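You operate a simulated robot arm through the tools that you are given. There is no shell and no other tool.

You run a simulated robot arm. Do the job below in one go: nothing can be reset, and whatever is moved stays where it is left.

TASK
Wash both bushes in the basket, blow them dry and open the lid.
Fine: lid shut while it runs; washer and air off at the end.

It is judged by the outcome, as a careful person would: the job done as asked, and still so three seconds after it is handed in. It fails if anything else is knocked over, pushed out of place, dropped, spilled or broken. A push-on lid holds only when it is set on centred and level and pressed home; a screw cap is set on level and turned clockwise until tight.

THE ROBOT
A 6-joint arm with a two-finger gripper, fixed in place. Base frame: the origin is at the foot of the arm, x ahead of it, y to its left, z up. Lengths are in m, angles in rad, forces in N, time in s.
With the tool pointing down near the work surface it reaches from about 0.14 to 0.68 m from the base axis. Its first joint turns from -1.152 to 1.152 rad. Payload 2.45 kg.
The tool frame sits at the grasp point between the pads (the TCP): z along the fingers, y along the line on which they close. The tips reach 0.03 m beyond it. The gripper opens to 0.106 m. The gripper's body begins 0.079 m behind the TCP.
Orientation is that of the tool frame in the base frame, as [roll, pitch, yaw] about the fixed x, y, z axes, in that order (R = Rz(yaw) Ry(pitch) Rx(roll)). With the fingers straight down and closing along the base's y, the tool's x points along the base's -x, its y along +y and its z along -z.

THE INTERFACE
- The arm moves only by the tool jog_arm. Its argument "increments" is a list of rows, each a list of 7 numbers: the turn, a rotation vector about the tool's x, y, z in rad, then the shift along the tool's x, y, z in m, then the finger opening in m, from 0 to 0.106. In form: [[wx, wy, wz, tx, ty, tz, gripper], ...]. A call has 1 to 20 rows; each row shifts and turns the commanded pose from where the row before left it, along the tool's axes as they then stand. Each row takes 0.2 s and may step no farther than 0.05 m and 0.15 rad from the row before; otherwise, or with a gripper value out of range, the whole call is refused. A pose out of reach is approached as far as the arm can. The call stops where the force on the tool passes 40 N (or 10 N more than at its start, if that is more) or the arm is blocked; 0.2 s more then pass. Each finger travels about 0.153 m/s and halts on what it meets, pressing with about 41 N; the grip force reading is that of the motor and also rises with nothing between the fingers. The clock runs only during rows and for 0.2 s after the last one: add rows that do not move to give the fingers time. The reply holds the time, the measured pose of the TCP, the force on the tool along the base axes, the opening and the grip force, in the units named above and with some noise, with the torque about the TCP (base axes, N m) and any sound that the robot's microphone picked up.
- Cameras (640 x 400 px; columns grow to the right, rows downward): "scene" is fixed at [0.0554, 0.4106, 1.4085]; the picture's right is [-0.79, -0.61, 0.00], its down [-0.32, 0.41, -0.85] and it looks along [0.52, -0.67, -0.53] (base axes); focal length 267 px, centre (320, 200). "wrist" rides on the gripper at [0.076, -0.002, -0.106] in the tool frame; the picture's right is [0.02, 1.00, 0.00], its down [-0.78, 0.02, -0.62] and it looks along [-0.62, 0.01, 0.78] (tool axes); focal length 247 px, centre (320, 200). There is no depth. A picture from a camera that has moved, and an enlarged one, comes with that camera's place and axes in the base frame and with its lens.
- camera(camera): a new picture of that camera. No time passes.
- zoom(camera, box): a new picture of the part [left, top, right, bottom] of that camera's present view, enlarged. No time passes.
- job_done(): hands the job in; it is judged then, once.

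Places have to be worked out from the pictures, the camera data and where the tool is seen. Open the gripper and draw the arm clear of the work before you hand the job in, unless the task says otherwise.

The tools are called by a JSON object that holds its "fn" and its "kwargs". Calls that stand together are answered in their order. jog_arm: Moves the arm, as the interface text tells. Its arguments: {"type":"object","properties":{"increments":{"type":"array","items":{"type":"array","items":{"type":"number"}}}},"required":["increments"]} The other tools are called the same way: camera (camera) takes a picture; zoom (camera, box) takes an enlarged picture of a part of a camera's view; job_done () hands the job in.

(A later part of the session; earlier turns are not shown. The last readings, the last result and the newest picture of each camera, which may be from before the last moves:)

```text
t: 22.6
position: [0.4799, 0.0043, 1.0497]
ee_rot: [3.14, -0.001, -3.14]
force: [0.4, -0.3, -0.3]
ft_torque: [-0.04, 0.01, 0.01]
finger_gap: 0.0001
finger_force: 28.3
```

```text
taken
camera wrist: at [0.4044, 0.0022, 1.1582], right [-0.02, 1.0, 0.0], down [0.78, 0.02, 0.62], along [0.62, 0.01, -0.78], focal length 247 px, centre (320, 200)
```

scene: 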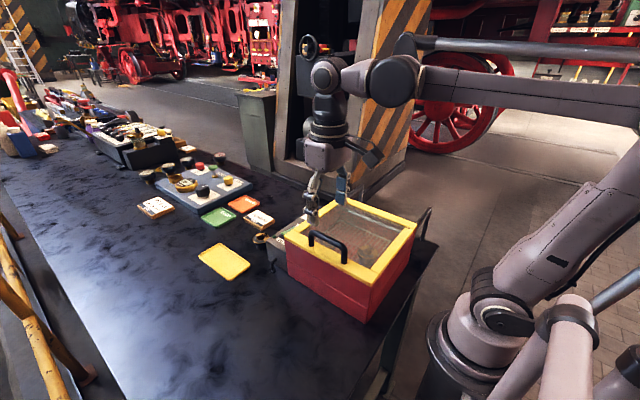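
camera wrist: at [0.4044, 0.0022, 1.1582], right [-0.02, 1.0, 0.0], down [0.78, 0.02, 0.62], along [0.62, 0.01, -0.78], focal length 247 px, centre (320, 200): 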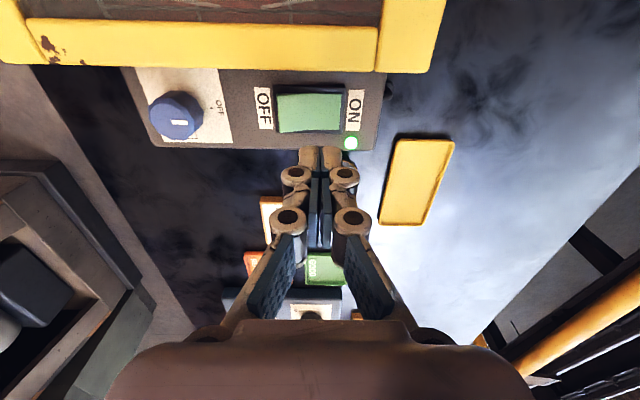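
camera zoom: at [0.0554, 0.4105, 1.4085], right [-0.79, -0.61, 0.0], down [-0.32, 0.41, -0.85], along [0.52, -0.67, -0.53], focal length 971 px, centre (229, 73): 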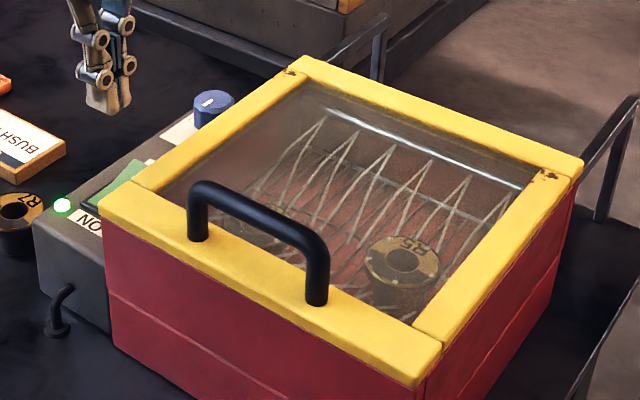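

The wash is running. While it works I'll pre-position over the OFF end (y≈-0.025) at a safe height and let time pass, watching for any lamp or sound change.

{"fn": "jog_arm", "kwargs": {"increments": [[0, 0, 0, 0, -0.029, 0, 0.0], [0, 0, 0, 0, 0, 0, 0.0], [0, 0, 0, 0, 0, 0, 0.0], [0, 0, 0, 0, 0, 0, 0.0], [0, 0, 0, 0, 0, 0, 0.0], [0, 0, 0, 0, 0, 0, 0.0], [0, 0, 0, 0, 0, 0, 0.0], [0, 0, 0, 0, 0, 0, 0.0], [0, 0, 0, 0, 0, 0, 0.0], [0, 0, 0, 0, 0, 0, 0.0], [0, 0, 0, 0, 0, 0, 0.0], [0, 0, 0, 0, 0, 0, 0.0], [0, 0, 0, 0, 0, 0, 0.0], [0, 0, 0, 0, 0, 0, 0.0], [0, 0, 0, 0, 0, 0, 0.0]]}}

{"fn": "zoom", "kwargs": {"camera": "scene", "box": [260, 180, 430, 290]}}

{"fn": "zoom", "kwargs": {"camera": "scene", "box": [310, 210, 390, 265]}}

```text
t: 25.8
position: [0.4798, -0.0229, 1.0503]
ee_rot: [3.139, 0.001, -3.141]
force: [-0.1, 0.0, -0.3]
ft_torque: [-0.03, 0.01, -0.01]
finger_gap: 0.0
finger_force: 27.9
```

```text
3.64 times, centred on (345, 235) of scene
camera zoom: at [0.0554, 0.4106, 1.4085], right [-0.79, -0.61, 0.0], down [-0.32, 0.41, -0.85], along [0.52, -0.67, -0.53], focal length 971 px, centre (229, 73)
```

zoom: 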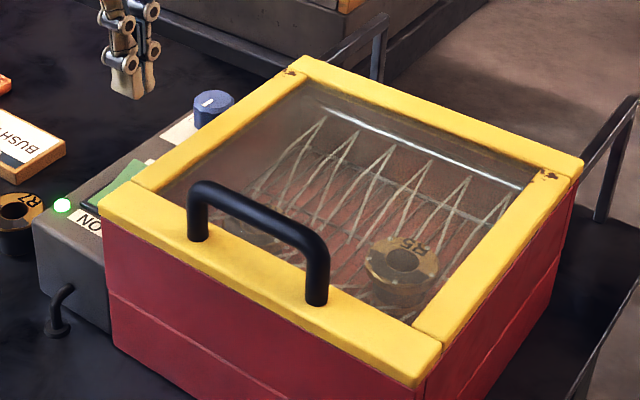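

```text
7.27 times, centred on (350, 238) of scene
camera zoom: at [0.0554, 0.4106, 1.4085], right [-0.79, -0.61, 0.0], down [-0.32, 0.41, -0.85], along [0.52, -0.67, -0.53], focal length 1941 px, centre (102, -73)
```

zoom: 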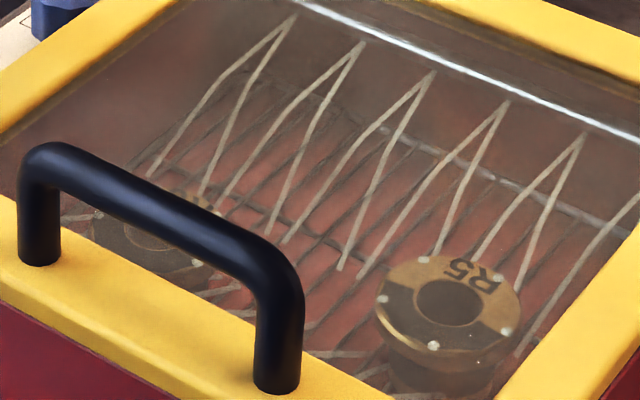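

The dark patch on R5 appears to be shrinking and droplets are visible. I'll keep waiting and compare.

{"fn": "jog_arm", "kwargs": {"increments": [[0, 0, 0, 0, 0, 0, 0.0], [0, 0, 0, 0, 0, 0, 0.0], [0, 0, 0, 0, 0, 0, 0.0], [0, 0, 0, 0, 0, 0, 0.0], [0, 0, 0, 0, 0, 0, 0.0], [0, 0, 0, 0, 0, 0, 0.0], [0, 0, 0, 0, 0, 0, 0.0], [0, 0, 0, 0, 0, 0, 0.0], [0, 0, 0, 0, 0, 0, 0.0], [0, 0, 0, 0, 0, 0, 0.0], [0, 0, 0, 0, 0, 0, 0.0], [0, 0, 0, 0, 0, 0, 0.0], [0, 0, 0, 0, 0, 0, 0.0], [0, 0, 0, 0, 0, 0, 0.0], [0, 0, 0, 0, 0, 0, 0.0], [0, 0, 0, 0, 0, 0, 0.0], [0, 0, 0, 0, 0, 0, 0.0], [0, 0, 0, 0, 0, 0, 0.0], [0, 0, 0, 0, 0, 0, 0.0], [0, 0, 0, 0, 0, 0, 0.0]]}}

{"fn": "zoom", "kwargs": {"camera": "scene", "box": [310, 210, 390, 265]}}

{"fn": "zoom", "kwargs": {"camera": "scene", "box": [260, 180, 430, 290]}}

```text
t: 30.0
position: [0.4796, -0.0215, 1.05]
ee_rot: [3.139, -0.001, 3.141]
force: [-0.2, -0.1, -0.5]
ft_torque: [-0.03, -0.02, 0.02]
finger_gap: 0.0
finger_force: 28.2
```

```text
7.27 times, centred on (350, 238) of scene
camera zoom: at [0.0554, 0.4105, 1.4085], right [-0.79, -0.61, 0.0], down [-0.32, 0.41, -0.85], along [0.52, -0.67, -0.53], focal length 1941 px, centre (102, -73)
```

zoom: 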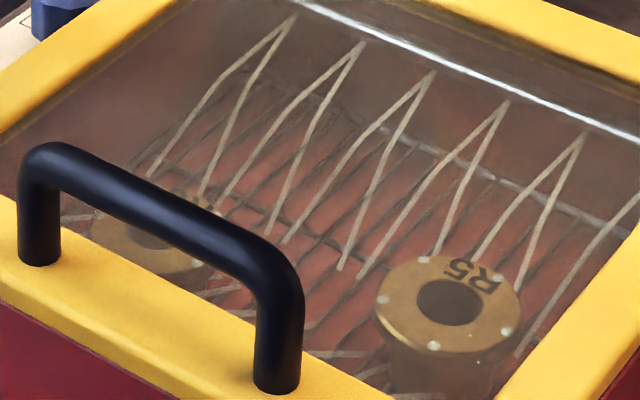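

```text
3.64 times, centred on (345, 235) of scene
camera zoom: at [0.0554, 0.4105, 1.4085], right [-0.79, -0.61, 0.0], down [-0.32, 0.41, -0.85], along [0.52, -0.67, -0.53], focal length 971 px, centre (229, 73)
```

zoom: 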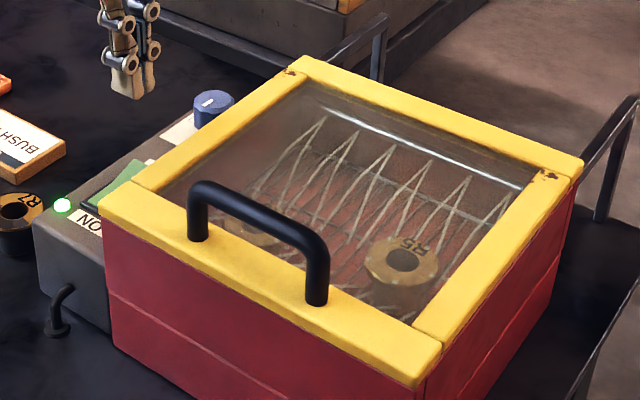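

R5's ring is now all brass with water drops; R6 looks clean too but is half hidden by the handle. I'll move up and back over the lid to check both bushes with the wrist camera, which also gives extra wash time.

{"fn": "jog_arm", "kwargs": {"increments": [[0, 0, 0, 0, 0, -0.045, 0.0], [0, 0, 0, 0.02, 0, -0.045, 0.0], [0, 0, 0, 0.045, 0, 0, 0.0], [0, 0, 0, 0.045, 0, 0, 0.0], [0, 0, 0, 0.045, 0, 0, 0.0], [0, 0, 0, 0.035, 0, 0, 0.0], [0, 0, 0, 0, 0, 0, 0.0]]}}

{"fn": "camera", "kwargs": {"camera": "wrist"}}

{"fn": "zoom", "kwargs": {"camera": "wrist", "box": [200, 0, 400, 140]}}

```text
t: 31.6
position: [0.2896, -0.0227, 1.1433]
ee_rot: [-3.14, 0.0, 3.142]
force: [0.3, 0.2, -0.3]
ft_torque: [-0.01, 0.02, 0.01]
finger_gap: 0.0
finger_force: 28.6
```

```text
taken
camera wrist: at [0.2137, -0.0247, 1.2511], right [-0.02, 1.0, 0.0], down [0.78, 0.02, 0.62], along [0.62, 0.01, -0.78], focal length 247 px, centre (320, 200)
```

wrist: 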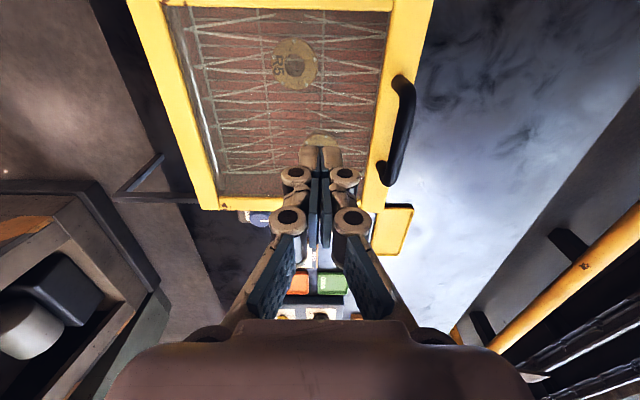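

```text
2.86 times, centred on (300, 70) of wrist
camera zoom: at [0.2137, -0.0247, 1.2511], right [-0.02, 1.0, 0.0], down [0.78, 0.02, 0.62], along [0.62, 0.01, -0.78], focal length 706 px, centre (377, 571)
```

zoom: 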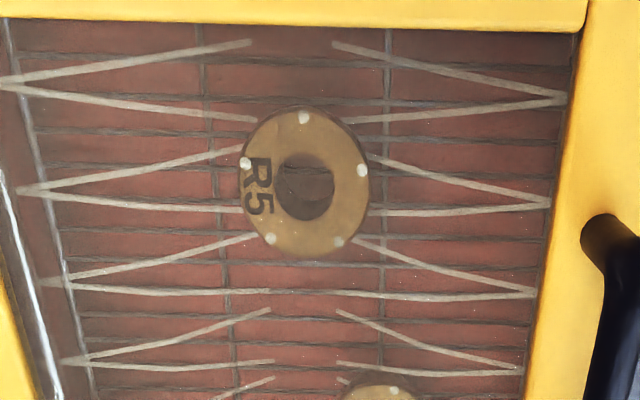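

R5 is clean (all brass, with drops). R6 is hidden behind the fingers, so I'll shift +0.07 in x to see it.

{"fn": "jog_arm", "kwargs": {"increments": [[0, 0, 0, -0.035, 0, 0, 0.0], [0, 0, 0, -0.035, 0, 0, 0.0], [0, 0, 0, 0, 0, 0, 0.0]]}}

{"fn": "zoom", "kwargs": {"camera": "wrist", "box": [220, 0, 420, 130]}}

```text
t: 32.4
position: [0.3595, -0.0235, 1.1418]
ee_rot: [3.14, -0.001, 3.142]
force: [0.0, 0.3, 0.3]
ft_torque: [-0.01, 0.02, 0.01]
finger_gap: 0.0
finger_force: 28.4
```

```text
3.08 times, centred on (320, 65) of wrist
camera zoom: at [0.2824, -0.0254, 1.2499], right [-0.02, 1.0, 0.0], down [0.78, 0.02, 0.62], along [0.62, 0.01, -0.78], focal length 760 px, centre (320, 615)
```

zoom: 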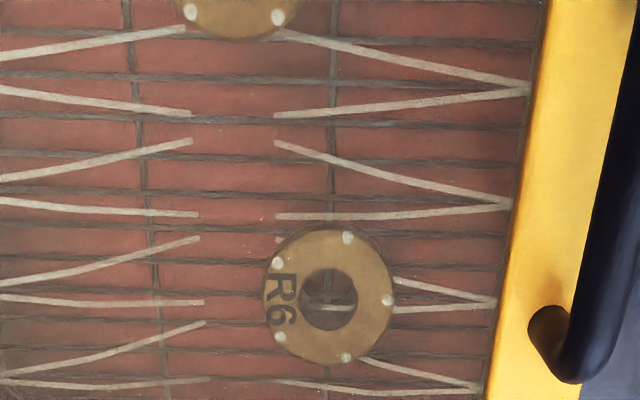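

Both bushes are visibly clean all round and wet. Now I'll return above the rocker's OFF end (0.480, -0.023) and descend to just above it.

{"fn": "jog_arm", "kwargs": {"increments": [[0, 0, 0, -0.0402, 0, 0, 0.0], [0, 0, 0, -0.0402, 0, 0, 0.0], [0, 0, 0, -0.0402, 0, 0, 0.0], [0, 0, 0, 0, 0, 0.045, 0.0], [0, 0, 0, 0, 0, 0.045, 0.0], [0, 0, 0, 0, 0, 0.04, 0.0], [0, 0, 0, 0, 0, 0.025, 0.0], [0, 0, 0, 0, 0, 0, 0.0]]}}

{"fn": "zoom", "kwargs": {"camera": "wrist", "box": [220, 80, 420, 200]}}

{"fn": "zoom", "kwargs": {"camera": "scene", "box": [260, 190, 350, 250]}}

```text
t: 34.2
position: [0.4806, -0.0224, 0.9883]
ee_rot: [3.139, 0.001, -3.141]
force: [0.9, -0.7, -0.3]
ft_torque: [0.03, 0.0, -0.01]
finger_gap: 0.0001
finger_force: 28.1
```

```text
3.20 times, centred on (320, 140) of wrist
camera zoom: at [0.4033, -0.0248, 1.0959], right [-0.02, 1.0, 0.0], down [0.78, 0.02, 0.62], along [0.62, 0.01, -0.78], focal length 790 px, centre (320, 392)
```

zoom: 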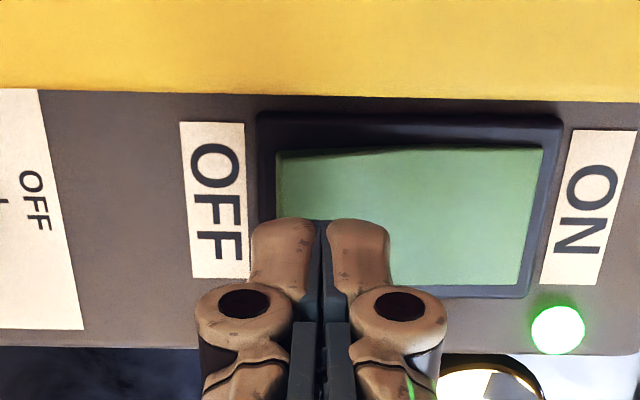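

```text
6.67 times, centred on (305, 220) of scene
camera zoom: at [0.0554, 0.4106, 1.4085], right [-0.79, -0.61, 0.0], down [-0.32, 0.41, -0.85], along [0.52, -0.67, -0.53], focal length 1779 px, centre (420, 67)
```

zoom: 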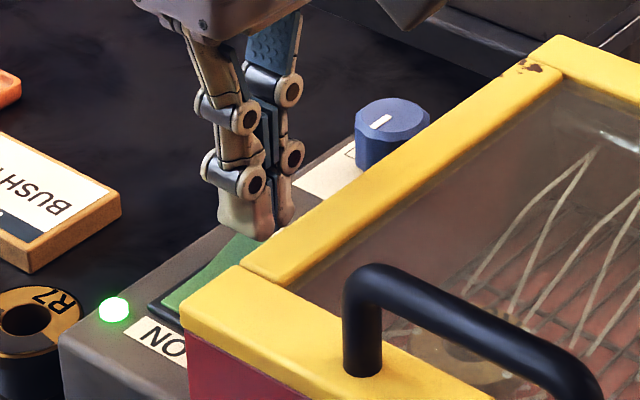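

The tips are aligned over the raised OFF end, so I'm pressing down in small steps.

{"fn": "jog_arm", "kwargs": {"increments": [[0, 0, 0, 0, 0.001, 0.006, 0.0], [0, 0, 0, 0, 0, 0.005, 0.0], [0, 0, 0, 0, 0, 0.003, 0.0], [0, 0, 0, 0, 0, 0.002, 0.0], [0, 0, 0, 0, 0, 0.002, 0.0], [0, 0, 0, 0, 0, 0.002, 0.0]]}}

{"fn": "zoom", "kwargs": {"camera": "scene", "box": [260, 190, 350, 250]}}

{"fn": "zoom", "kwargs": {"camera": "wrist", "box": [220, 80, 420, 200]}}

```text
t: 35.4
position: [0.4803, -0.0215, 0.9735]
ee_rot: [3.139, 0.0, -3.14]
force: [-2.1, 0.2, 14.1]
ft_torque: [0.13, 0.08, -0.03]
finger_gap: 0.0001
finger_force: 28.5
stopped in row 5: the force on the tool passed its limit at 48 N (the readings are from after the stop); the commanded pose is now the measured one
```

```text
6.67 times, centred on (305, 220) of scene
camera zoom: at [0.0551, 0.4106, 1.4085], right [-0.79, -0.61, 0.0], down [-0.32, 0.41, -0.85], along [0.52, -0.67, -0.52], focal length 1779 px, centre (420, 67)
```

zoom: 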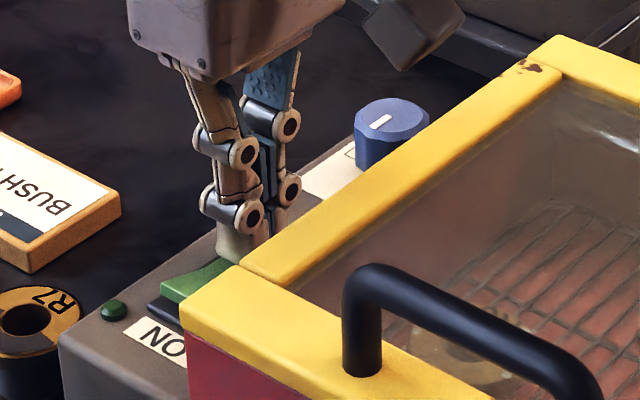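

```text
3.20 times, centred on (320, 140) of wrist
camera zoom: at [0.4038, -0.0234, 1.0798], right [-0.02, 1.0, 0.0], down [0.78, 0.02, 0.62], along [0.62, 0.02, -0.78], focal length 790 px, centre (320, 392)
```

zoom: 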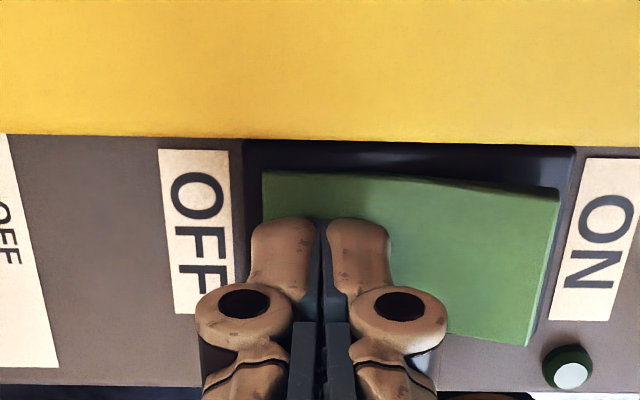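

The lamp is off and the spray has stopped. I'll lift, confirm the rocker stays at OFF, and move over the blue knob with the fingers opening to 0.07. Because the lid edge is close, I'll pre-rotate the wrist -45° so the knob turn runs from -45° to +45°.

{"fn": "jog_arm", "kwargs": {"increments": [[0, 0, 0, 0, 0, -0.03, 0.0], [0, 0, 0, 0, 0, -0.04, 0.0], [0, 0, 0, 0, -0.03, -0.03, 0.03], [0, 0, 0, 0.001, -0.03, 0, 0.06], [0, 0, 0, 0.001, -0.0315, 0, 0.07], [0, 0, 0, 0, 0, 0, 0.07], [0, 0, 0, 0, 0, 0, 0.07]]}}

{"fn": "camera", "kwargs": {"camera": "wrist"}}

{"fn": "zoom", "kwargs": {"camera": "scene", "box": [260, 180, 430, 290]}}

```text
t: 37.0
position: [0.4782, -0.1129, 1.0723]
ee_rot: [3.139, -0.001, 3.141]
force: [0.2, 0.4, 0.4]
ft_torque: [0.04, 0.02, -0.01]
finger_gap: 0.0699
finger_force: 0.1
```

```text
taken
camera wrist: at [0.402, -0.1154, 1.1802], right [-0.02, 1.0, 0.0], down [0.78, 0.02, 0.62], along [0.62, 0.02, -0.78], focal length 247 px, centre (320, 200)
```

wrist: 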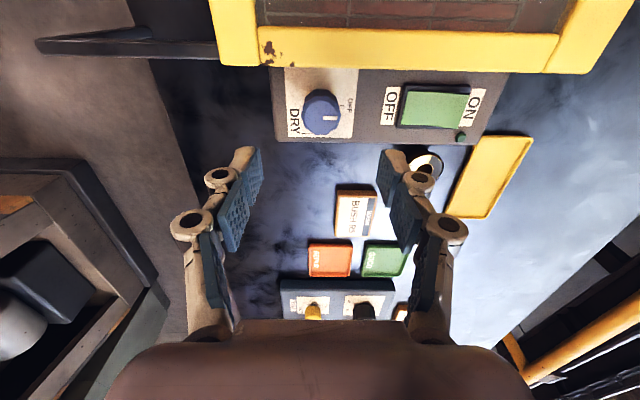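

```text
3.64 times, centred on (345, 235) of scene
camera zoom: at [0.0554, 0.4105, 1.4085], right [-0.79, -0.61, 0.0], down [-0.32, 0.41, -0.85], along [0.52, -0.67, -0.53], focal length 971 px, centre (229, 73)
```

zoom: 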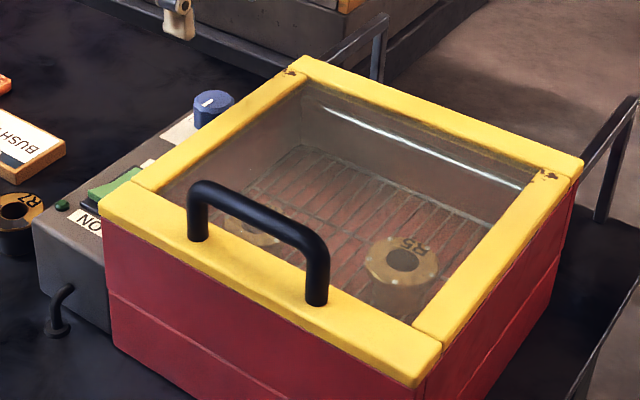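

The washer is off with wet clean bushes. The knob should appear at about (321, 114) if I'm aligned, so I'll zoom to measure.

{"fn": "zoom", "kwargs": {"camera": "wrist", "box": [280, 80, 370, 145]}}

```text
6.15 times, centred on (325, 112) of wrist
camera zoom: at [0.402, -0.1154, 1.1802], right [-0.02, 1.0, 0.0], down [0.78, 0.02, 0.62], along [0.62, 0.02, -0.78], focal length 1520 px, centre (289, 738)
```

zoom: 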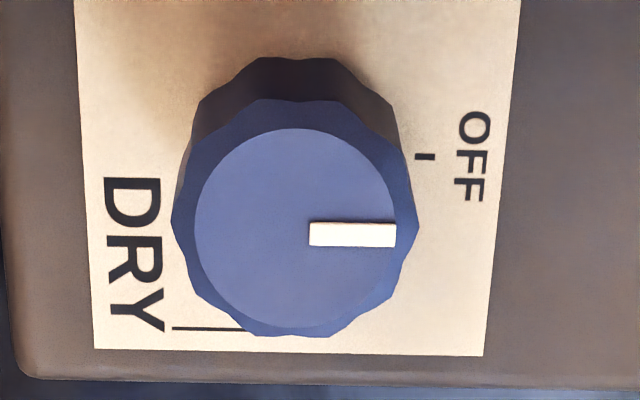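

The knob is about 2 mm further in +x than the tool axis. I'll correct by +2 mm x and +0.5 mm y, then rotate the tool -45° (counter-clockwise from above) and check again.

{"fn": "jog_arm", "kwargs": {"increments": [[0, 0, 0, -0.002, 0.0005, 0, 0.07], [0, 0, -0.131, 0, 0, 0, 0.07], [0, 0, -0.131, 0, 0, 0, 0.07], [0, 0, -0.131, 0, 0, 0, 0.07], [0, 0, -0.131, 0, 0, 0, 0.07], [0, 0, -0.131, 0, 0, 0, 0.07], [0, 0, -0.13, 0, 0, 0, 0.07], [0, 0, 0, 0, 0, 0, 0.07]]}}

{"fn": "camera", "kwargs": {"camera": "wrist"}}

{"fn": "zoom", "kwargs": {"camera": "wrist", "box": [280, 80, 370, 145]}}

```text
t: 38.8
position: [0.48, -0.1112, 1.0712]
ee_rot: [3.14, 0.001, -2.354]
force: [-0.1, 0.2, -1.0]
ft_torque: [0.04, 0.01, 0.01]
finger_gap: 0.0701
finger_force: 0.1
```

```text
taken
camera wrist: at [0.4285, -0.1677, 1.1786], right [-0.72, 0.69, 0.0], down [0.54, 0.57, 0.62], along [0.43, 0.45, -0.78], focal length 247 px, centre (320, 200)
```

wrist: 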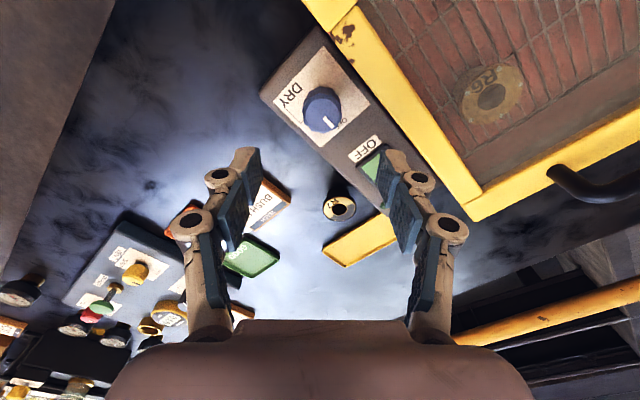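

```text
6.15 times, centred on (325, 112) of wrist
camera zoom: at [0.4285, -0.1677, 1.1786], right [-0.72, 0.69, 0.0], down [0.54, 0.57, 0.62], along [0.43, 0.45, -0.78], focal length 1520 px, centre (289, 738)
```

zoom: 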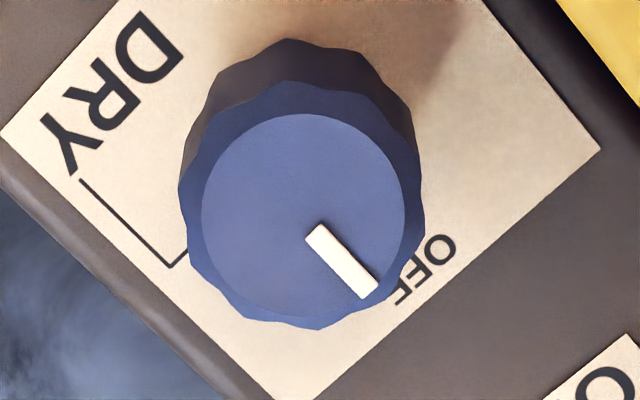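

The knob is within ~1.5 mm of the tool axis. I'll shift 1.2 mm along tool +y and descend around the knob with the tips staying ~7 mm above the panel.

{"fn": "jog_arm", "kwargs": {"increments": [[0, 0, 0, 0, 0.0012, 0.03, 0.07], [0, 0, 0, 0, 0, 0.03, 0.07], [0, 0, 0, 0, 0, 0.025, 0.07], [0, 0, 0, 0, 0, 0.012, 0.07], [0, 0, 0, 0, 0, 0, 0.07]]}}

{"fn": "camera", "kwargs": {"camera": "wrist"}}

{"fn": "zoom", "kwargs": {"camera": "scene", "box": [270, 170, 370, 240]}}

```text
t: 40.0
position: [0.4808, -0.1097, 0.9735]
ee_rot: [3.139, 0.001, -2.354]
force: [-0.2, 0.0, 0.2]
ft_torque: [-0.03, 0.03, -0.01]
finger_gap: 0.0699
finger_force: 0.3
```

```text
taken
camera wrist: at [0.4277, -0.1662, 1.0811], right [-0.72, 0.69, 0.0], down [0.54, 0.56, 0.62], along [0.43, 0.45, -0.78], focal length 247 px, centre (320, 200)
```

wrist: 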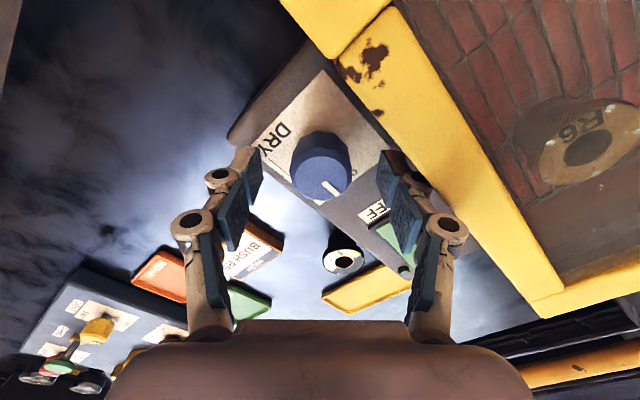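

```text
5.71 times, centred on (320, 205) of scene
camera zoom: at [0.0554, 0.4106, 1.4085], right [-0.79, -0.61, 0.0], down [-0.32, 0.41, -0.85], along [0.52, -0.67, -0.53], focal length 1525 px, centre (320, 171)
```

zoom: 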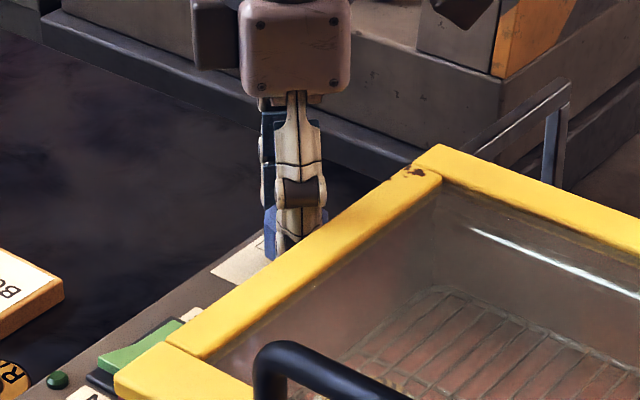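

The knob sits between the pads. A quick zoom will check the centring before closing.

{"fn": "zoom", "kwargs": {"camera": "wrist", "box": [260, 110, 390, 210]}}

```text
4.00 times, centred on (325, 160) of wrist
camera zoom: at [0.4277, -0.1662, 1.0811], right [-0.72, 0.69, 0.0], down [0.54, 0.56, 0.62], along [0.43, 0.45, -0.78], focal length 988 px, centre (300, 360)
```

zoom: 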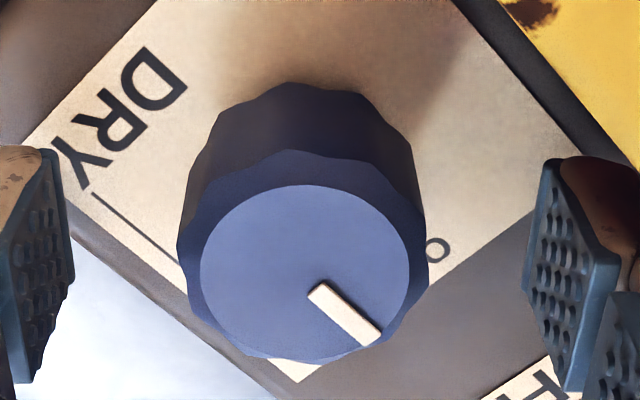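

The centring is good. Closing on the knob.

{"fn": "jog_arm", "kwargs": {"increments": [[0, 0, 0, 0, 0, 0, 0.045], [0, 0, 0, 0, 0, 0, 0.03], [0, 0, 0, 0, 0, 0, 0.02], [0, 0, 0, 0, 0, 0, 0.02]]}}

{"fn": "zoom", "kwargs": {"camera": "wrist", "box": [220, 90, 420, 215]}}

```text
t: 41.0
position: [0.4812, -0.1111, 0.9739]
ee_rot: [3.138, 0.003, -2.357]
force: [-3.7, 2.8, -2.7]
ft_torque: [0.22, 0.1, 0.01]
finger_gap: 0.033
finger_force: 44.9
```

```text
3.20 times, centred on (320, 152) of wrist
camera zoom: at [0.4275, -0.166, 1.0813], right [-0.72, 0.69, 0.0], down [0.54, 0.56, 0.62], along [0.43, 0.45, -0.78], focal length 790 px, centre (320, 352)
```

zoom: 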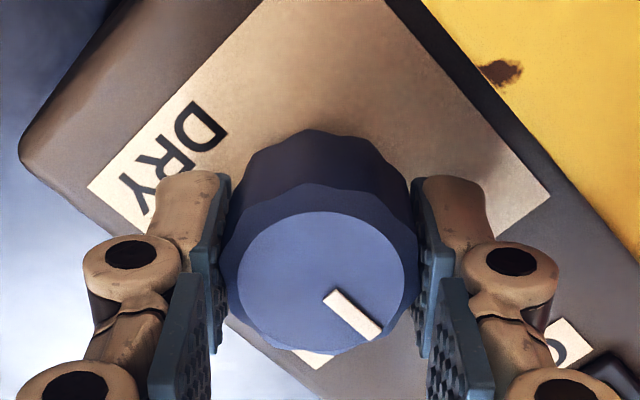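

The knob is gripped (gap 33 mm). I'm turning clockwise from above (+z about the tool) in steps, first a third of the way.

{"fn": "jog_arm", "kwargs": {"increments": [[0, 0, 0.1, 0, 0, 0, 0.02], [0, 0, 0.14, 0, 0, 0, 0.02], [0, 0, 0.14, 0, 0, 0, 0.02], [0, 0, 0.14, 0, 0, 0, 0.02]]}}

{"fn": "zoom", "kwargs": {"camera": "wrist", "box": [220, 90, 420, 215]}}

```text
t: 42.0
position: [0.4799, -0.1105, 0.9731]
ee_rot: [3.141, 0.002, -2.879]
force: [11.1, 1.4, 1.2]
ft_torque: [-0.27, 0.88, 0.04]
finger_gap: 0.0332
finger_force: 44.8
```

```text
3.20 times, centred on (320, 152) of wrist
camera zoom: at [0.4072, -0.1332, 1.0812], right [-0.28, 0.96, 0.0], down [0.75, 0.22, 0.62], along [0.6, 0.18, -0.78], focal length 790 px, centre (320, 352)
```

zoom: 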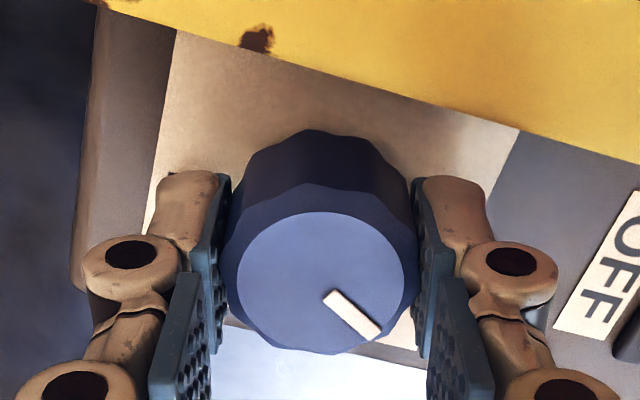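

The knob turns with the gripper at low forces. Continuing the turn.

{"fn": "jog_arm", "kwargs": {"increments": [[0, 0, 0.135, 0, 0, 0, 0.02], [0, 0, 0.135, 0, 0, 0, 0.02], [0, 0, 0.135, 0, 0, 0, 0.02], [0, 0, 0.135, 0, 0, 0, 0.02]]}}

{"fn": "zoom", "kwargs": {"camera": "wrist", "box": [220, 90, 420, 215]}}

```text
t: 43.0
position: [0.48, -0.1122, 0.9739]
ee_rot: [3.141, 0.005, 2.865]
force: [14.0, -14.1, -3.7]
ft_torque: [0.03, -0.02, 0.05]
finger_gap: 0.033
finger_force: 45.2
```

```text
3.20 times, centred on (320, 152) of wrist
camera zoom: at [0.4066, -0.0935, 1.0812], right [0.25, 0.97, 0.0], down [0.76, -0.2, 0.62], along [0.6, -0.16, -0.78], focal length 790 px, centre (320, 352)
```

zoom: 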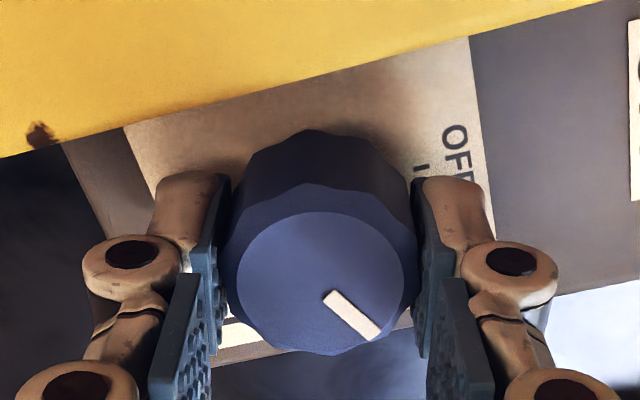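

Still turning well with moderate lateral forces (14 N). I'll relieve them by ~0.7 mm and finish the remaining 0.51 rad.

{"fn": "jog_arm", "kwargs": {"increments": [[0, 0, 0.128, -0.0007, -0.0004, 0, 0.02], [0, 0, 0.128, 0, 0, 0, 0.02], [0, 0, 0.128, 0, 0, 0, 0.02], [0, 0, 0.128, 0, 0, 0, 0.02]]}}

{"fn": "zoom", "kwargs": {"camera": "wrist", "box": [220, 90, 420, 215]}}

{"fn": "zoom", "kwargs": {"camera": "scene", "box": [260, 180, 430, 290]}}

```text
t: 44.0
position: [0.4804, -0.1147, 0.9739]
ee_rot: [-3.141, -0.001, 2.353]
force: [7.7, -20.5, -19.0]
ft_torque: [-0.08, 0.29, 0.1]
finger_gap: 0.033
finger_force: 45.1
```

```text
3.20 times, centred on (320, 152) of wrist
camera zoom: at [0.4253, -0.061, 1.0815], right [0.69, 0.72, 0.0], down [0.56, -0.54, 0.62], along [0.45, -0.43, -0.78], focal length 790 px, centre (320, 352)
```

zoom: 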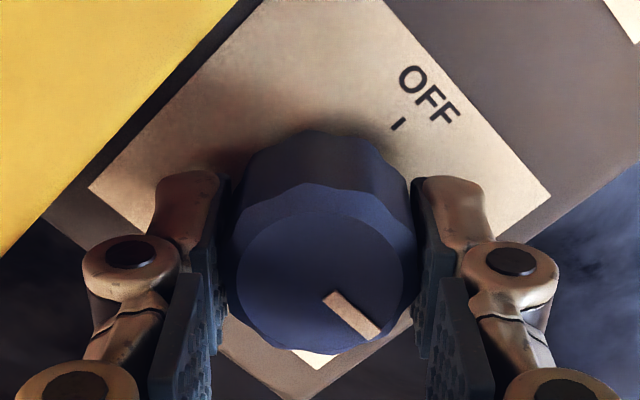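

```text
3.64 times, centred on (345, 235) of scene
camera zoom: at [0.0559, 0.4099, 1.4087], right [-0.79, -0.61, 0.0], down [-0.32, 0.41, -0.85], along [0.52, -0.67, -0.53], focal length 971 px, centre (229, 73)
```

zoom: 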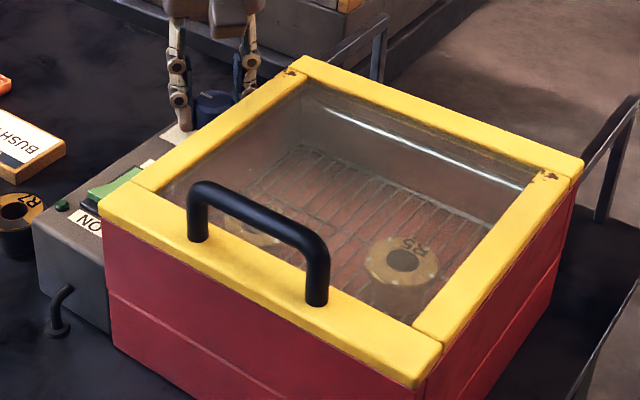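

The knob has followed a full 90°, so the pointer should now be at DRY (+x). I'll hold a second and check for signs of air drying on the bushes.

{"fn": "jog_arm", "kwargs": {"increments": [[0, 0, 0, 0, 0, 0, 0.02], [0, 0, 0, 0, 0, 0, 0.02], [0, 0, 0, 0, 0, 0, 0.02], [0, 0, 0, 0, 0, 0, 0.02], [0, 0, 0, 0, 0, 0, 0.02]]}}

{"fn": "zoom", "kwargs": {"camera": "scene", "box": [310, 210, 390, 265]}}

```text
t: 45.2
position: [0.4787, -0.1144, 0.9738]
ee_rot: [-3.138, 0.002, 2.355]
force: [5.7, -20.3, -27.3]
ft_torque: [-0.52, -0.21, 0.02]
finger_gap: 0.0331
finger_force: 44.9
```

```text
7.27 times, centred on (350, 238) of scene
camera zoom: at [0.0559, 0.4099, 1.4087], right [-0.79, -0.61, 0.0], down [-0.32, 0.41, -0.85], along [0.52, -0.67, -0.53], focal length 1941 px, centre (102, -73)
```

zoom: 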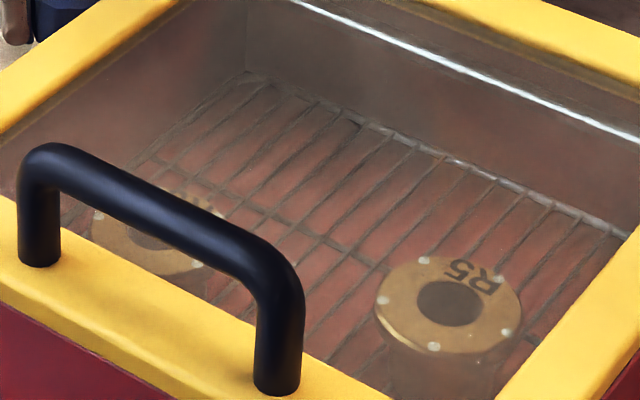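

No clear change in the droplets yet. I'll open the fingers (leaving the knob where it is) and rise to see the pointer and the bushes.

{"fn": "jog_arm", "kwargs": {"increments": [[0, 0, 0, 0, 0, 0, 0.05], [0, 0, 0, 0, 0, 0, 0.07], [0, 0, 0, 0, 0, 0, 0.07], [0, 0, 0, 0, 0, -0.03, 0.07], [0, 0, 0, 0, 0, -0.04, 0.07], [0, 0, 0, 0, 0, -0.03, 0.07], [0, 0, 0, 0, 0, 0, 0.07]]}}

{"fn": "camera", "kwargs": {"camera": "wrist"}}

{"fn": "zoom", "kwargs": {"camera": "scene", "box": [310, 210, 390, 265]}}

{"fn": "zoom", "kwargs": {"camera": "scene", "box": [260, 180, 430, 290]}}

```text
t: 46.8
position: [0.4825, -0.1129, 1.078]
ee_rot: [3.139, -0.001, 2.356]
force: [-0.3, 0.1, 0.4]
ft_torque: [0.01, 0.01, 0.0]
finger_gap: 0.0701
finger_force: 0.1
```

```text
taken
camera wrist: at [0.4272, -0.0596, 1.1852], right [0.69, 0.72, 0.0], down [0.57, -0.54, 0.62], along [0.45, -0.43, -0.78], focal length 247 px, centre (320, 200)
```

wrist: 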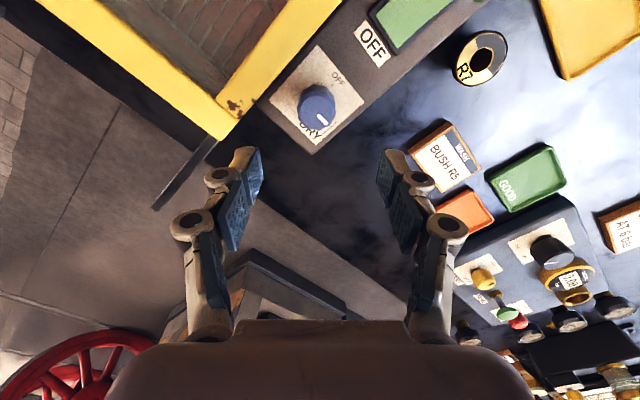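

```text
7.27 times, centred on (350, 238) of scene
camera zoom: at [0.0554, 0.4106, 1.4085], right [-0.79, -0.61, 0.0], down [-0.32, 0.41, -0.85], along [0.52, -0.67, -0.53], focal length 1941 px, centre (102, -73)
```

zoom: 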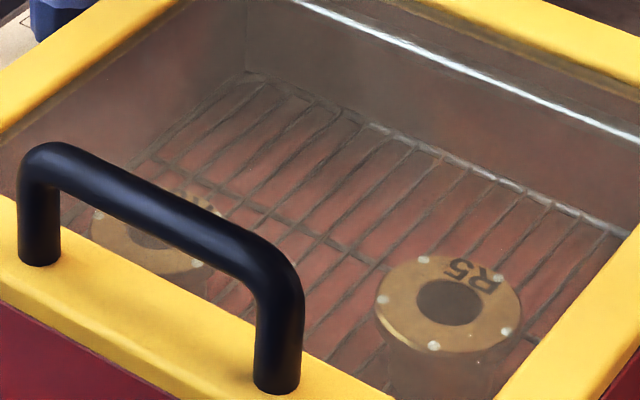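

```text
3.64 times, centred on (345, 235) of scene
camera zoom: at [0.0554, 0.4106, 1.4085], right [-0.79, -0.61, 0.0], down [-0.32, 0.41, -0.85], along [0.52, -0.67, -0.53], focal length 971 px, centre (229, 73)
```

zoom: 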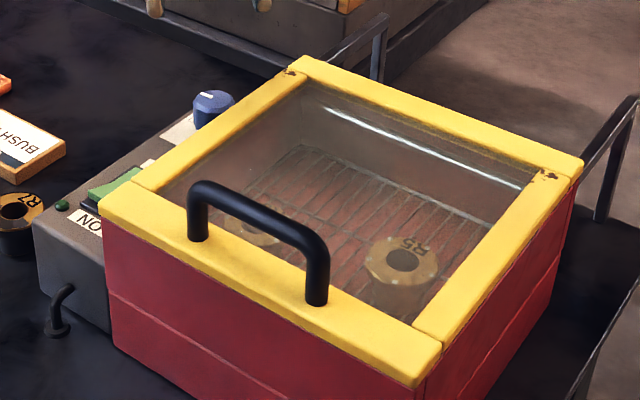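

Let me check the knob pointer against the DRY tick closely.

{"fn": "zoom", "kwargs": {"camera": "wrist", "box": [260, 50, 380, 155]}}

{"fn": "zoom", "kwargs": {"camera": "scene", "box": [290, 195, 340, 230]}}

```text
3.81 times, centred on (320, 102) of wrist
camera zoom: at [0.4272, -0.0596, 1.1852], right [0.69, 0.72, 0.0], down [0.57, -0.54, 0.62], along [0.45, -0.43, -0.78], focal length 941 px, centre (320, 571)
```

zoom: 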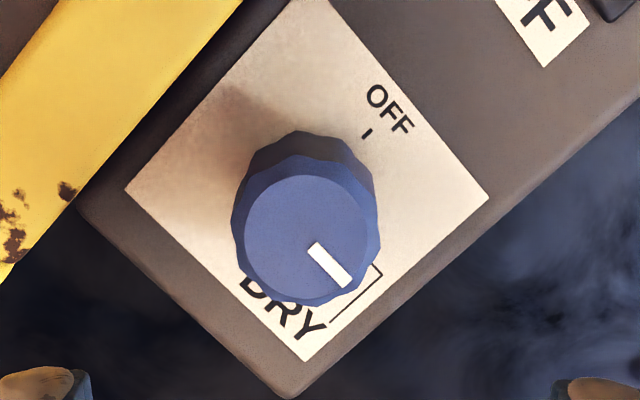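

```text
11.43 times, centred on (315, 212) of scene
camera zoom: at [0.0554, 0.4106, 1.4085], right [-0.79, -0.61, 0.0], down [-0.32, 0.41, -0.85], along [0.52, -0.67, -0.53], focal length 3050 px, centre (377, 57)
```

zoom: 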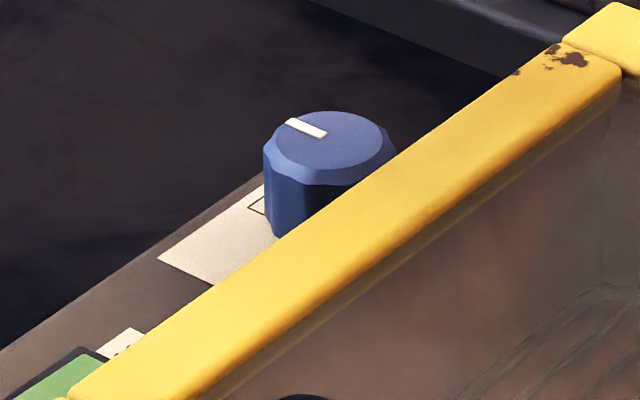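

The pointer lines up with the DRY tick (+x). I'll wait a few seconds and see whether the drops shrink.

{"fn": "jog_arm", "kwargs": {"increments": [[0, 0, 0, 0, 0, 0, 0.07], [0, 0, 0, 0, 0, 0, 0.07], [0, 0, 0, 0, 0, 0, 0.07], [0, 0, 0, 0, 0, 0, 0.07], [0, 0, 0, 0, 0, 0, 0.07], [0, 0, 0, 0, 0, 0, 0.07], [0, 0, 0, 0, 0, 0, 0.07], [0, 0, 0, 0, 0, 0, 0.07], [0, 0, 0, 0, 0, 0, 0.07], [0, 0, 0, 0, 0, 0, 0.07], [0, 0, 0, 0, 0, 0, 0.07], [0, 0, 0, 0, 0, 0, 0.07], [0, 0, 0, 0, 0, 0, 0.07], [0, 0, 0, 0, 0, 0, 0.07], [0, 0, 0, 0, 0, 0, 0.07]]}}

{"fn": "zoom", "kwargs": {"camera": "scene", "box": [310, 210, 390, 265]}}

```text
t: 50.0
position: [0.4818, -0.112, 1.0774]
ee_rot: [3.141, -0.001, 2.357]
force: [0.6, -0.3, 1.3]
ft_torque: [0.01, -0.05, 0.02]
finger_gap: 0.0699
finger_force: 0.1
```

```text
7.27 times, centred on (350, 238) of scene
camera zoom: at [0.0554, 0.4106, 1.4085], right [-0.79, -0.61, 0.0], down [-0.32, 0.41, -0.85], along [0.52, -0.67, -0.53], focal length 1941 px, centre (102, -73)
```

zoom: 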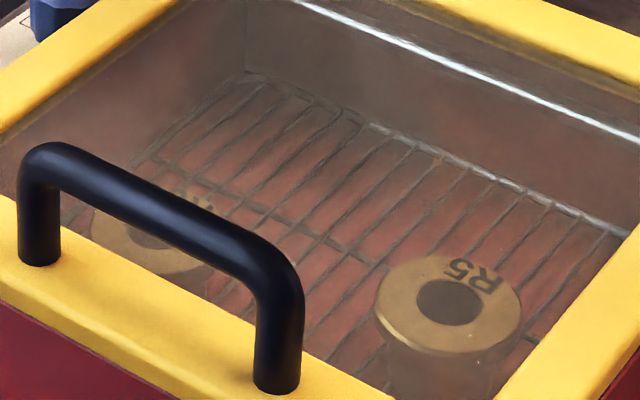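

The drops on R5 are gone, so the air is drying. I'll zoom in on R6 as well and let it blow a couple more seconds.

{"fn": "jog_arm", "kwargs": {"increments": [[0, 0, 0, 0, 0, 0, 0.07], [0, 0, 0, 0, 0, 0, 0.07], [0, 0, 0, 0, 0, 0, 0.07], [0, 0, 0, 0, 0, 0, 0.07], [0, 0, 0, 0, 0, 0, 0.07], [0, 0, 0, 0, 0, 0, 0.07], [0, 0, 0, 0, 0, 0, 0.07], [0, 0, 0, 0, 0, 0, 0.07], [0, 0, 0, 0, 0, 0, 0.07], [0, 0, 0, 0, 0, 0, 0.07]]}}

{"fn": "zoom", "kwargs": {"camera": "scene", "box": [312, 225, 347, 250]}}

{"fn": "zoom", "kwargs": {"camera": "wrist", "box": [260, 50, 380, 155]}}

```text
t: 52.2
position: [0.4817, -0.1126, 1.0782]
ee_rot: [3.141, -0.002, 2.353]
force: [0.0, 0.9, 0.3]
ft_torque: [-0.01, -0.02, 0.0]
finger_gap: 0.07
finger_force: 0.1
```

```text
16.00 times, centred on (330, 238) of scene
camera zoom: at [0.0554, 0.4106, 1.4085], right [-0.79, -0.61, 0.0], down [-0.32, 0.41, -0.85], along [0.52, -0.67, -0.53], focal length 4271 px, centre (168, -400)
```

zoom: 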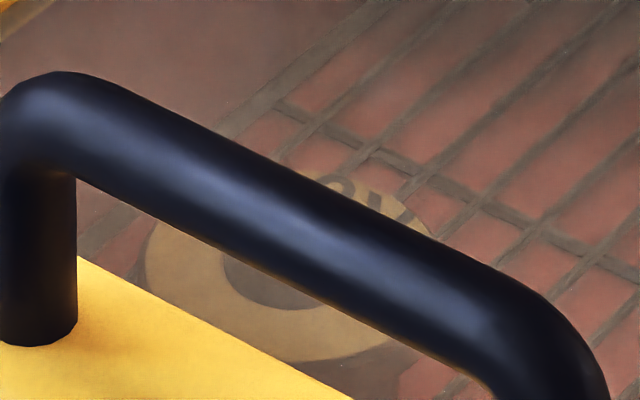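

```text
3.81 times, centred on (320, 102) of wrist
camera zoom: at [0.4272, -0.0597, 1.1847], right [0.69, 0.72, 0.0], down [0.57, -0.54, 0.62], along [0.45, -0.43, -0.78], focal length 941 px, centre (320, 571)
```

zoom: 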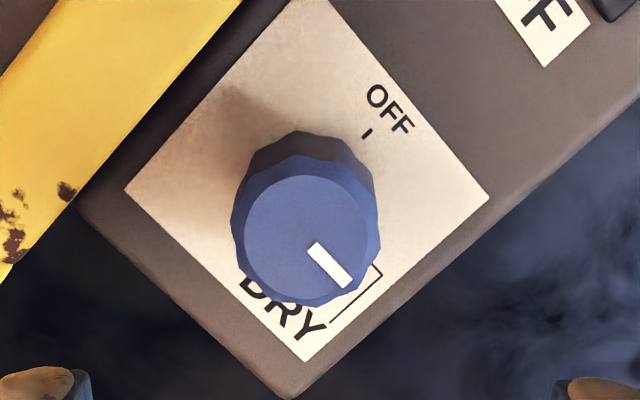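

R6 shows no drops either, and drying has run ~8 s. Now I'll turn the knob back. It looks ~3 mm towards tool -y, so I'll shift and descend around it.

{"fn": "jog_arm", "kwargs": {"increments": [[0, 0, 0, 0.0008, -0.003, 0.0, 0.07], [0, 0, 0, 0, 0, 0.035, 0.07], [0, 0, 0, 0, 0, 0.035, 0.07], [0, 0, 0, 0, 0, 0.025, 0.07], [0, 0, 0, 0, 0, 0.009, 0.07], [0, 0, 0, 0, 0, 0, 0.07]]}}

{"fn": "zoom", "kwargs": {"camera": "wrist", "box": [220, 90, 420, 215]}}

```text
t: 53.6
position: [0.4761, -0.1132, 0.97]
ee_rot: [3.139, -0.002, 2.356]
force: [-0.1, 1.0, 0.2]
ft_torque: [-0.01, -0.01, 0.01]
finger_gap: 0.0701
finger_force: 0.1
```

```text
3.20 times, centred on (320, 152) of wrist
camera zoom: at [0.4221, -0.0605, 1.0782], right [0.69, 0.72, 0.0], down [0.57, -0.54, 0.62], along [0.45, -0.43, -0.78], focal length 790 px, centre (320, 352)
```

zoom: 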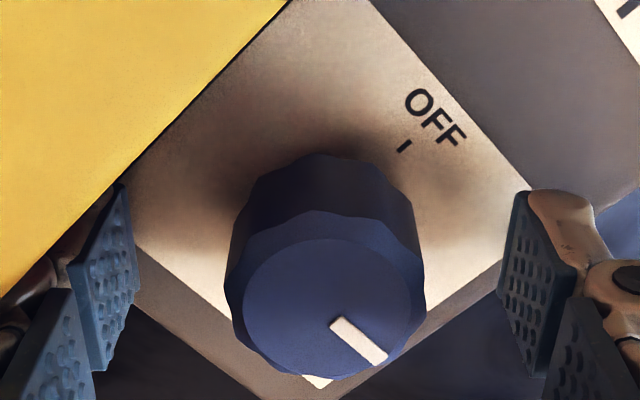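

Centring along the pads is ~2 mm off in tool -x, so I'll correct that, raise 2 mm and close on the knob.

{"fn": "jog_arm", "kwargs": {"increments": [[0, 0, 0, -0.002, 0.0005, -0.002, 0.07], [0, 0, 0, 0, 0, 0, 0.045], [0, 0, 0, 0, 0, 0, 0.03], [0, 0, 0, 0, 0, 0, 0.02], [0, 0, 0, 0, 0, 0, 0.02]]}}

{"fn": "zoom", "kwargs": {"camera": "wrist", "box": [220, 90, 420, 215]}}

```text
t: 54.8
position: [0.4799, -0.1151, 0.9724]
ee_rot: [3.139, -0.004, 2.357]
force: [4.5, 1.3, 3.4]
ft_torque: [0.3, 0.08, 0.01]
finger_gap: 0.0327
finger_force: 45.3
```

```text
3.20 times, centred on (320, 152) of wrist
camera zoom: at [0.4248, -0.0618, 1.0797], right [0.69, 0.72, 0.0], down [0.57, -0.54, 0.62], along [0.45, -0.43, -0.78], focal length 790 px, centre (320, 352)
```

zoom: 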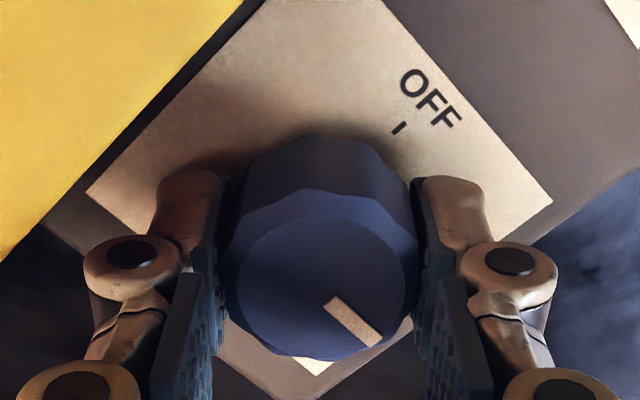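

The knob is gripped with low forces. I'm turning counter-clockwise (-z about the tool) back towards OFF in stages.

{"fn": "jog_arm", "kwargs": {"increments": [[0, 0, -0.12, 0, 0, 0, 0.02], [0, 0, -0.135, 0, 0, 0, 0.02], [0, 0, -0.135, 0, 0, 0, 0.02], [0, 0, -0.135, 0, 0, 0, 0.02]]}}

```text
t: 55.8
position: [0.4803, -0.1111, 0.9721]
ee_rot: [3.136, -0.001, 2.885]
force: [12.3, 11.6, -27.5]
ft_torque: [0.42, 0.28, -0.05]
finger_gap: 0.0326
finger_force: 45.0
```

Forces are moderate, and z shows -27 N because the tool is slightly high. I'll relieve in the direction of the forces and continue turning.

{"fn": "jog_arm", "kwargs": {"increments": [[0, 0, -0.13, -0.0004, 0.0006, 0.0006, 0.02], [0, 0, -0.13, 0, 0, 0, 0.02], [0, 0, -0.13, 0, 0, 0, 0.02]]}}

```text
t: 56.6
position: [0.481, -0.1136, 0.9719]
ee_rot: [3.131, 0.004, -3.01]
force: [13.9, 18.6, -29.9]
ft_torque: [0.32, -0.29, -0.06]
finger_gap: 0.0326
finger_force: 45.1
```

I'll relieve a bit more (1 mm down, ~1 mm lateral) and keep turning.

{"fn": "jog_arm", "kwargs": {"increments": [[0, 0, 0, -0.0008, 0.0009, 0.001, 0.02], [0, 0, -0.13, 0, 0, 0, 0.02], [0, 0, -0.13, 0, 0, 0, 0.02]]}}

{"fn": "zoom", "kwargs": {"camera": "wrist", "box": [220, 90, 420, 215]}}

```text
t: 57.4
position: [0.4797, -0.1101, 0.9734]
ee_rot: [3.13, 0.002, -2.751]
force: [8.0, 18.3, -0.3]
ft_torque: [0.54, -0.17, -0.02]
finger_gap: 0.0329
finger_force: 44.9
```

```text
3.20 times, centred on (320, 152) of wrist
camera zoom: at [0.4106, -0.1432, 1.0797], right [-0.4, 0.92, 0.01], down [0.72, 0.31, 0.62], along [0.57, 0.26, -0.78], focal length 790 px, centre (320, 352)
```

zoom: 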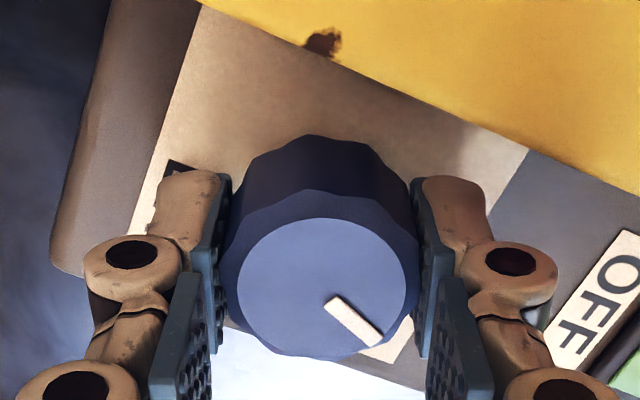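

z force is gone and the pointer is following the gripper. Finishing the last 0.396 rad.

{"fn": "jog_arm", "kwargs": {"increments": [[0, 0, -0.132, -0.0007, 0.0006, 0, 0.02], [0, 0, -0.132, 0, 0, 0, 0.02], [0, 0, -0.132, 0, 0, 0, 0.02], [0, 0, 0, 0, 0, 0, 0.02]]}}

{"fn": "zoom", "kwargs": {"camera": "wrist", "box": [220, 90, 420, 215]}}

```text
t: 58.4
position: [0.4794, -0.1099, 0.9716]
ee_rot: [3.135, 0.003, -2.354]
force: [-13.5, 13.4, 26.7]
ft_torque: [0.92, -0.01, -0.13]
finger_gap: 0.0331
finger_force: 44.8
```

```text
3.20 times, centred on (320, 152) of wrist
camera zoom: at [0.4276, -0.1665, 1.0797], right [-0.72, 0.69, 0.01], down [0.54, 0.56, 0.62], along [0.43, 0.45, -0.78], focal length 790 px, centre (320, 352)
```

zoom: 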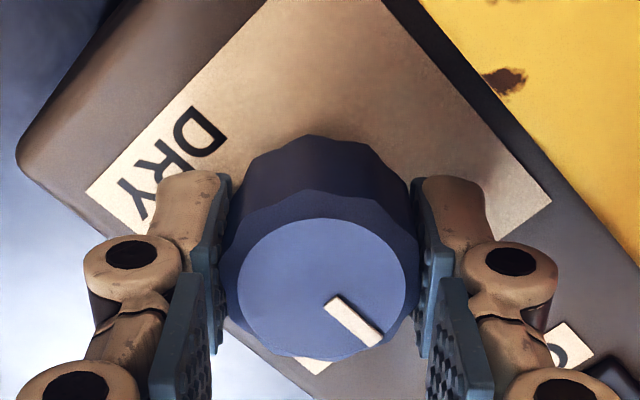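

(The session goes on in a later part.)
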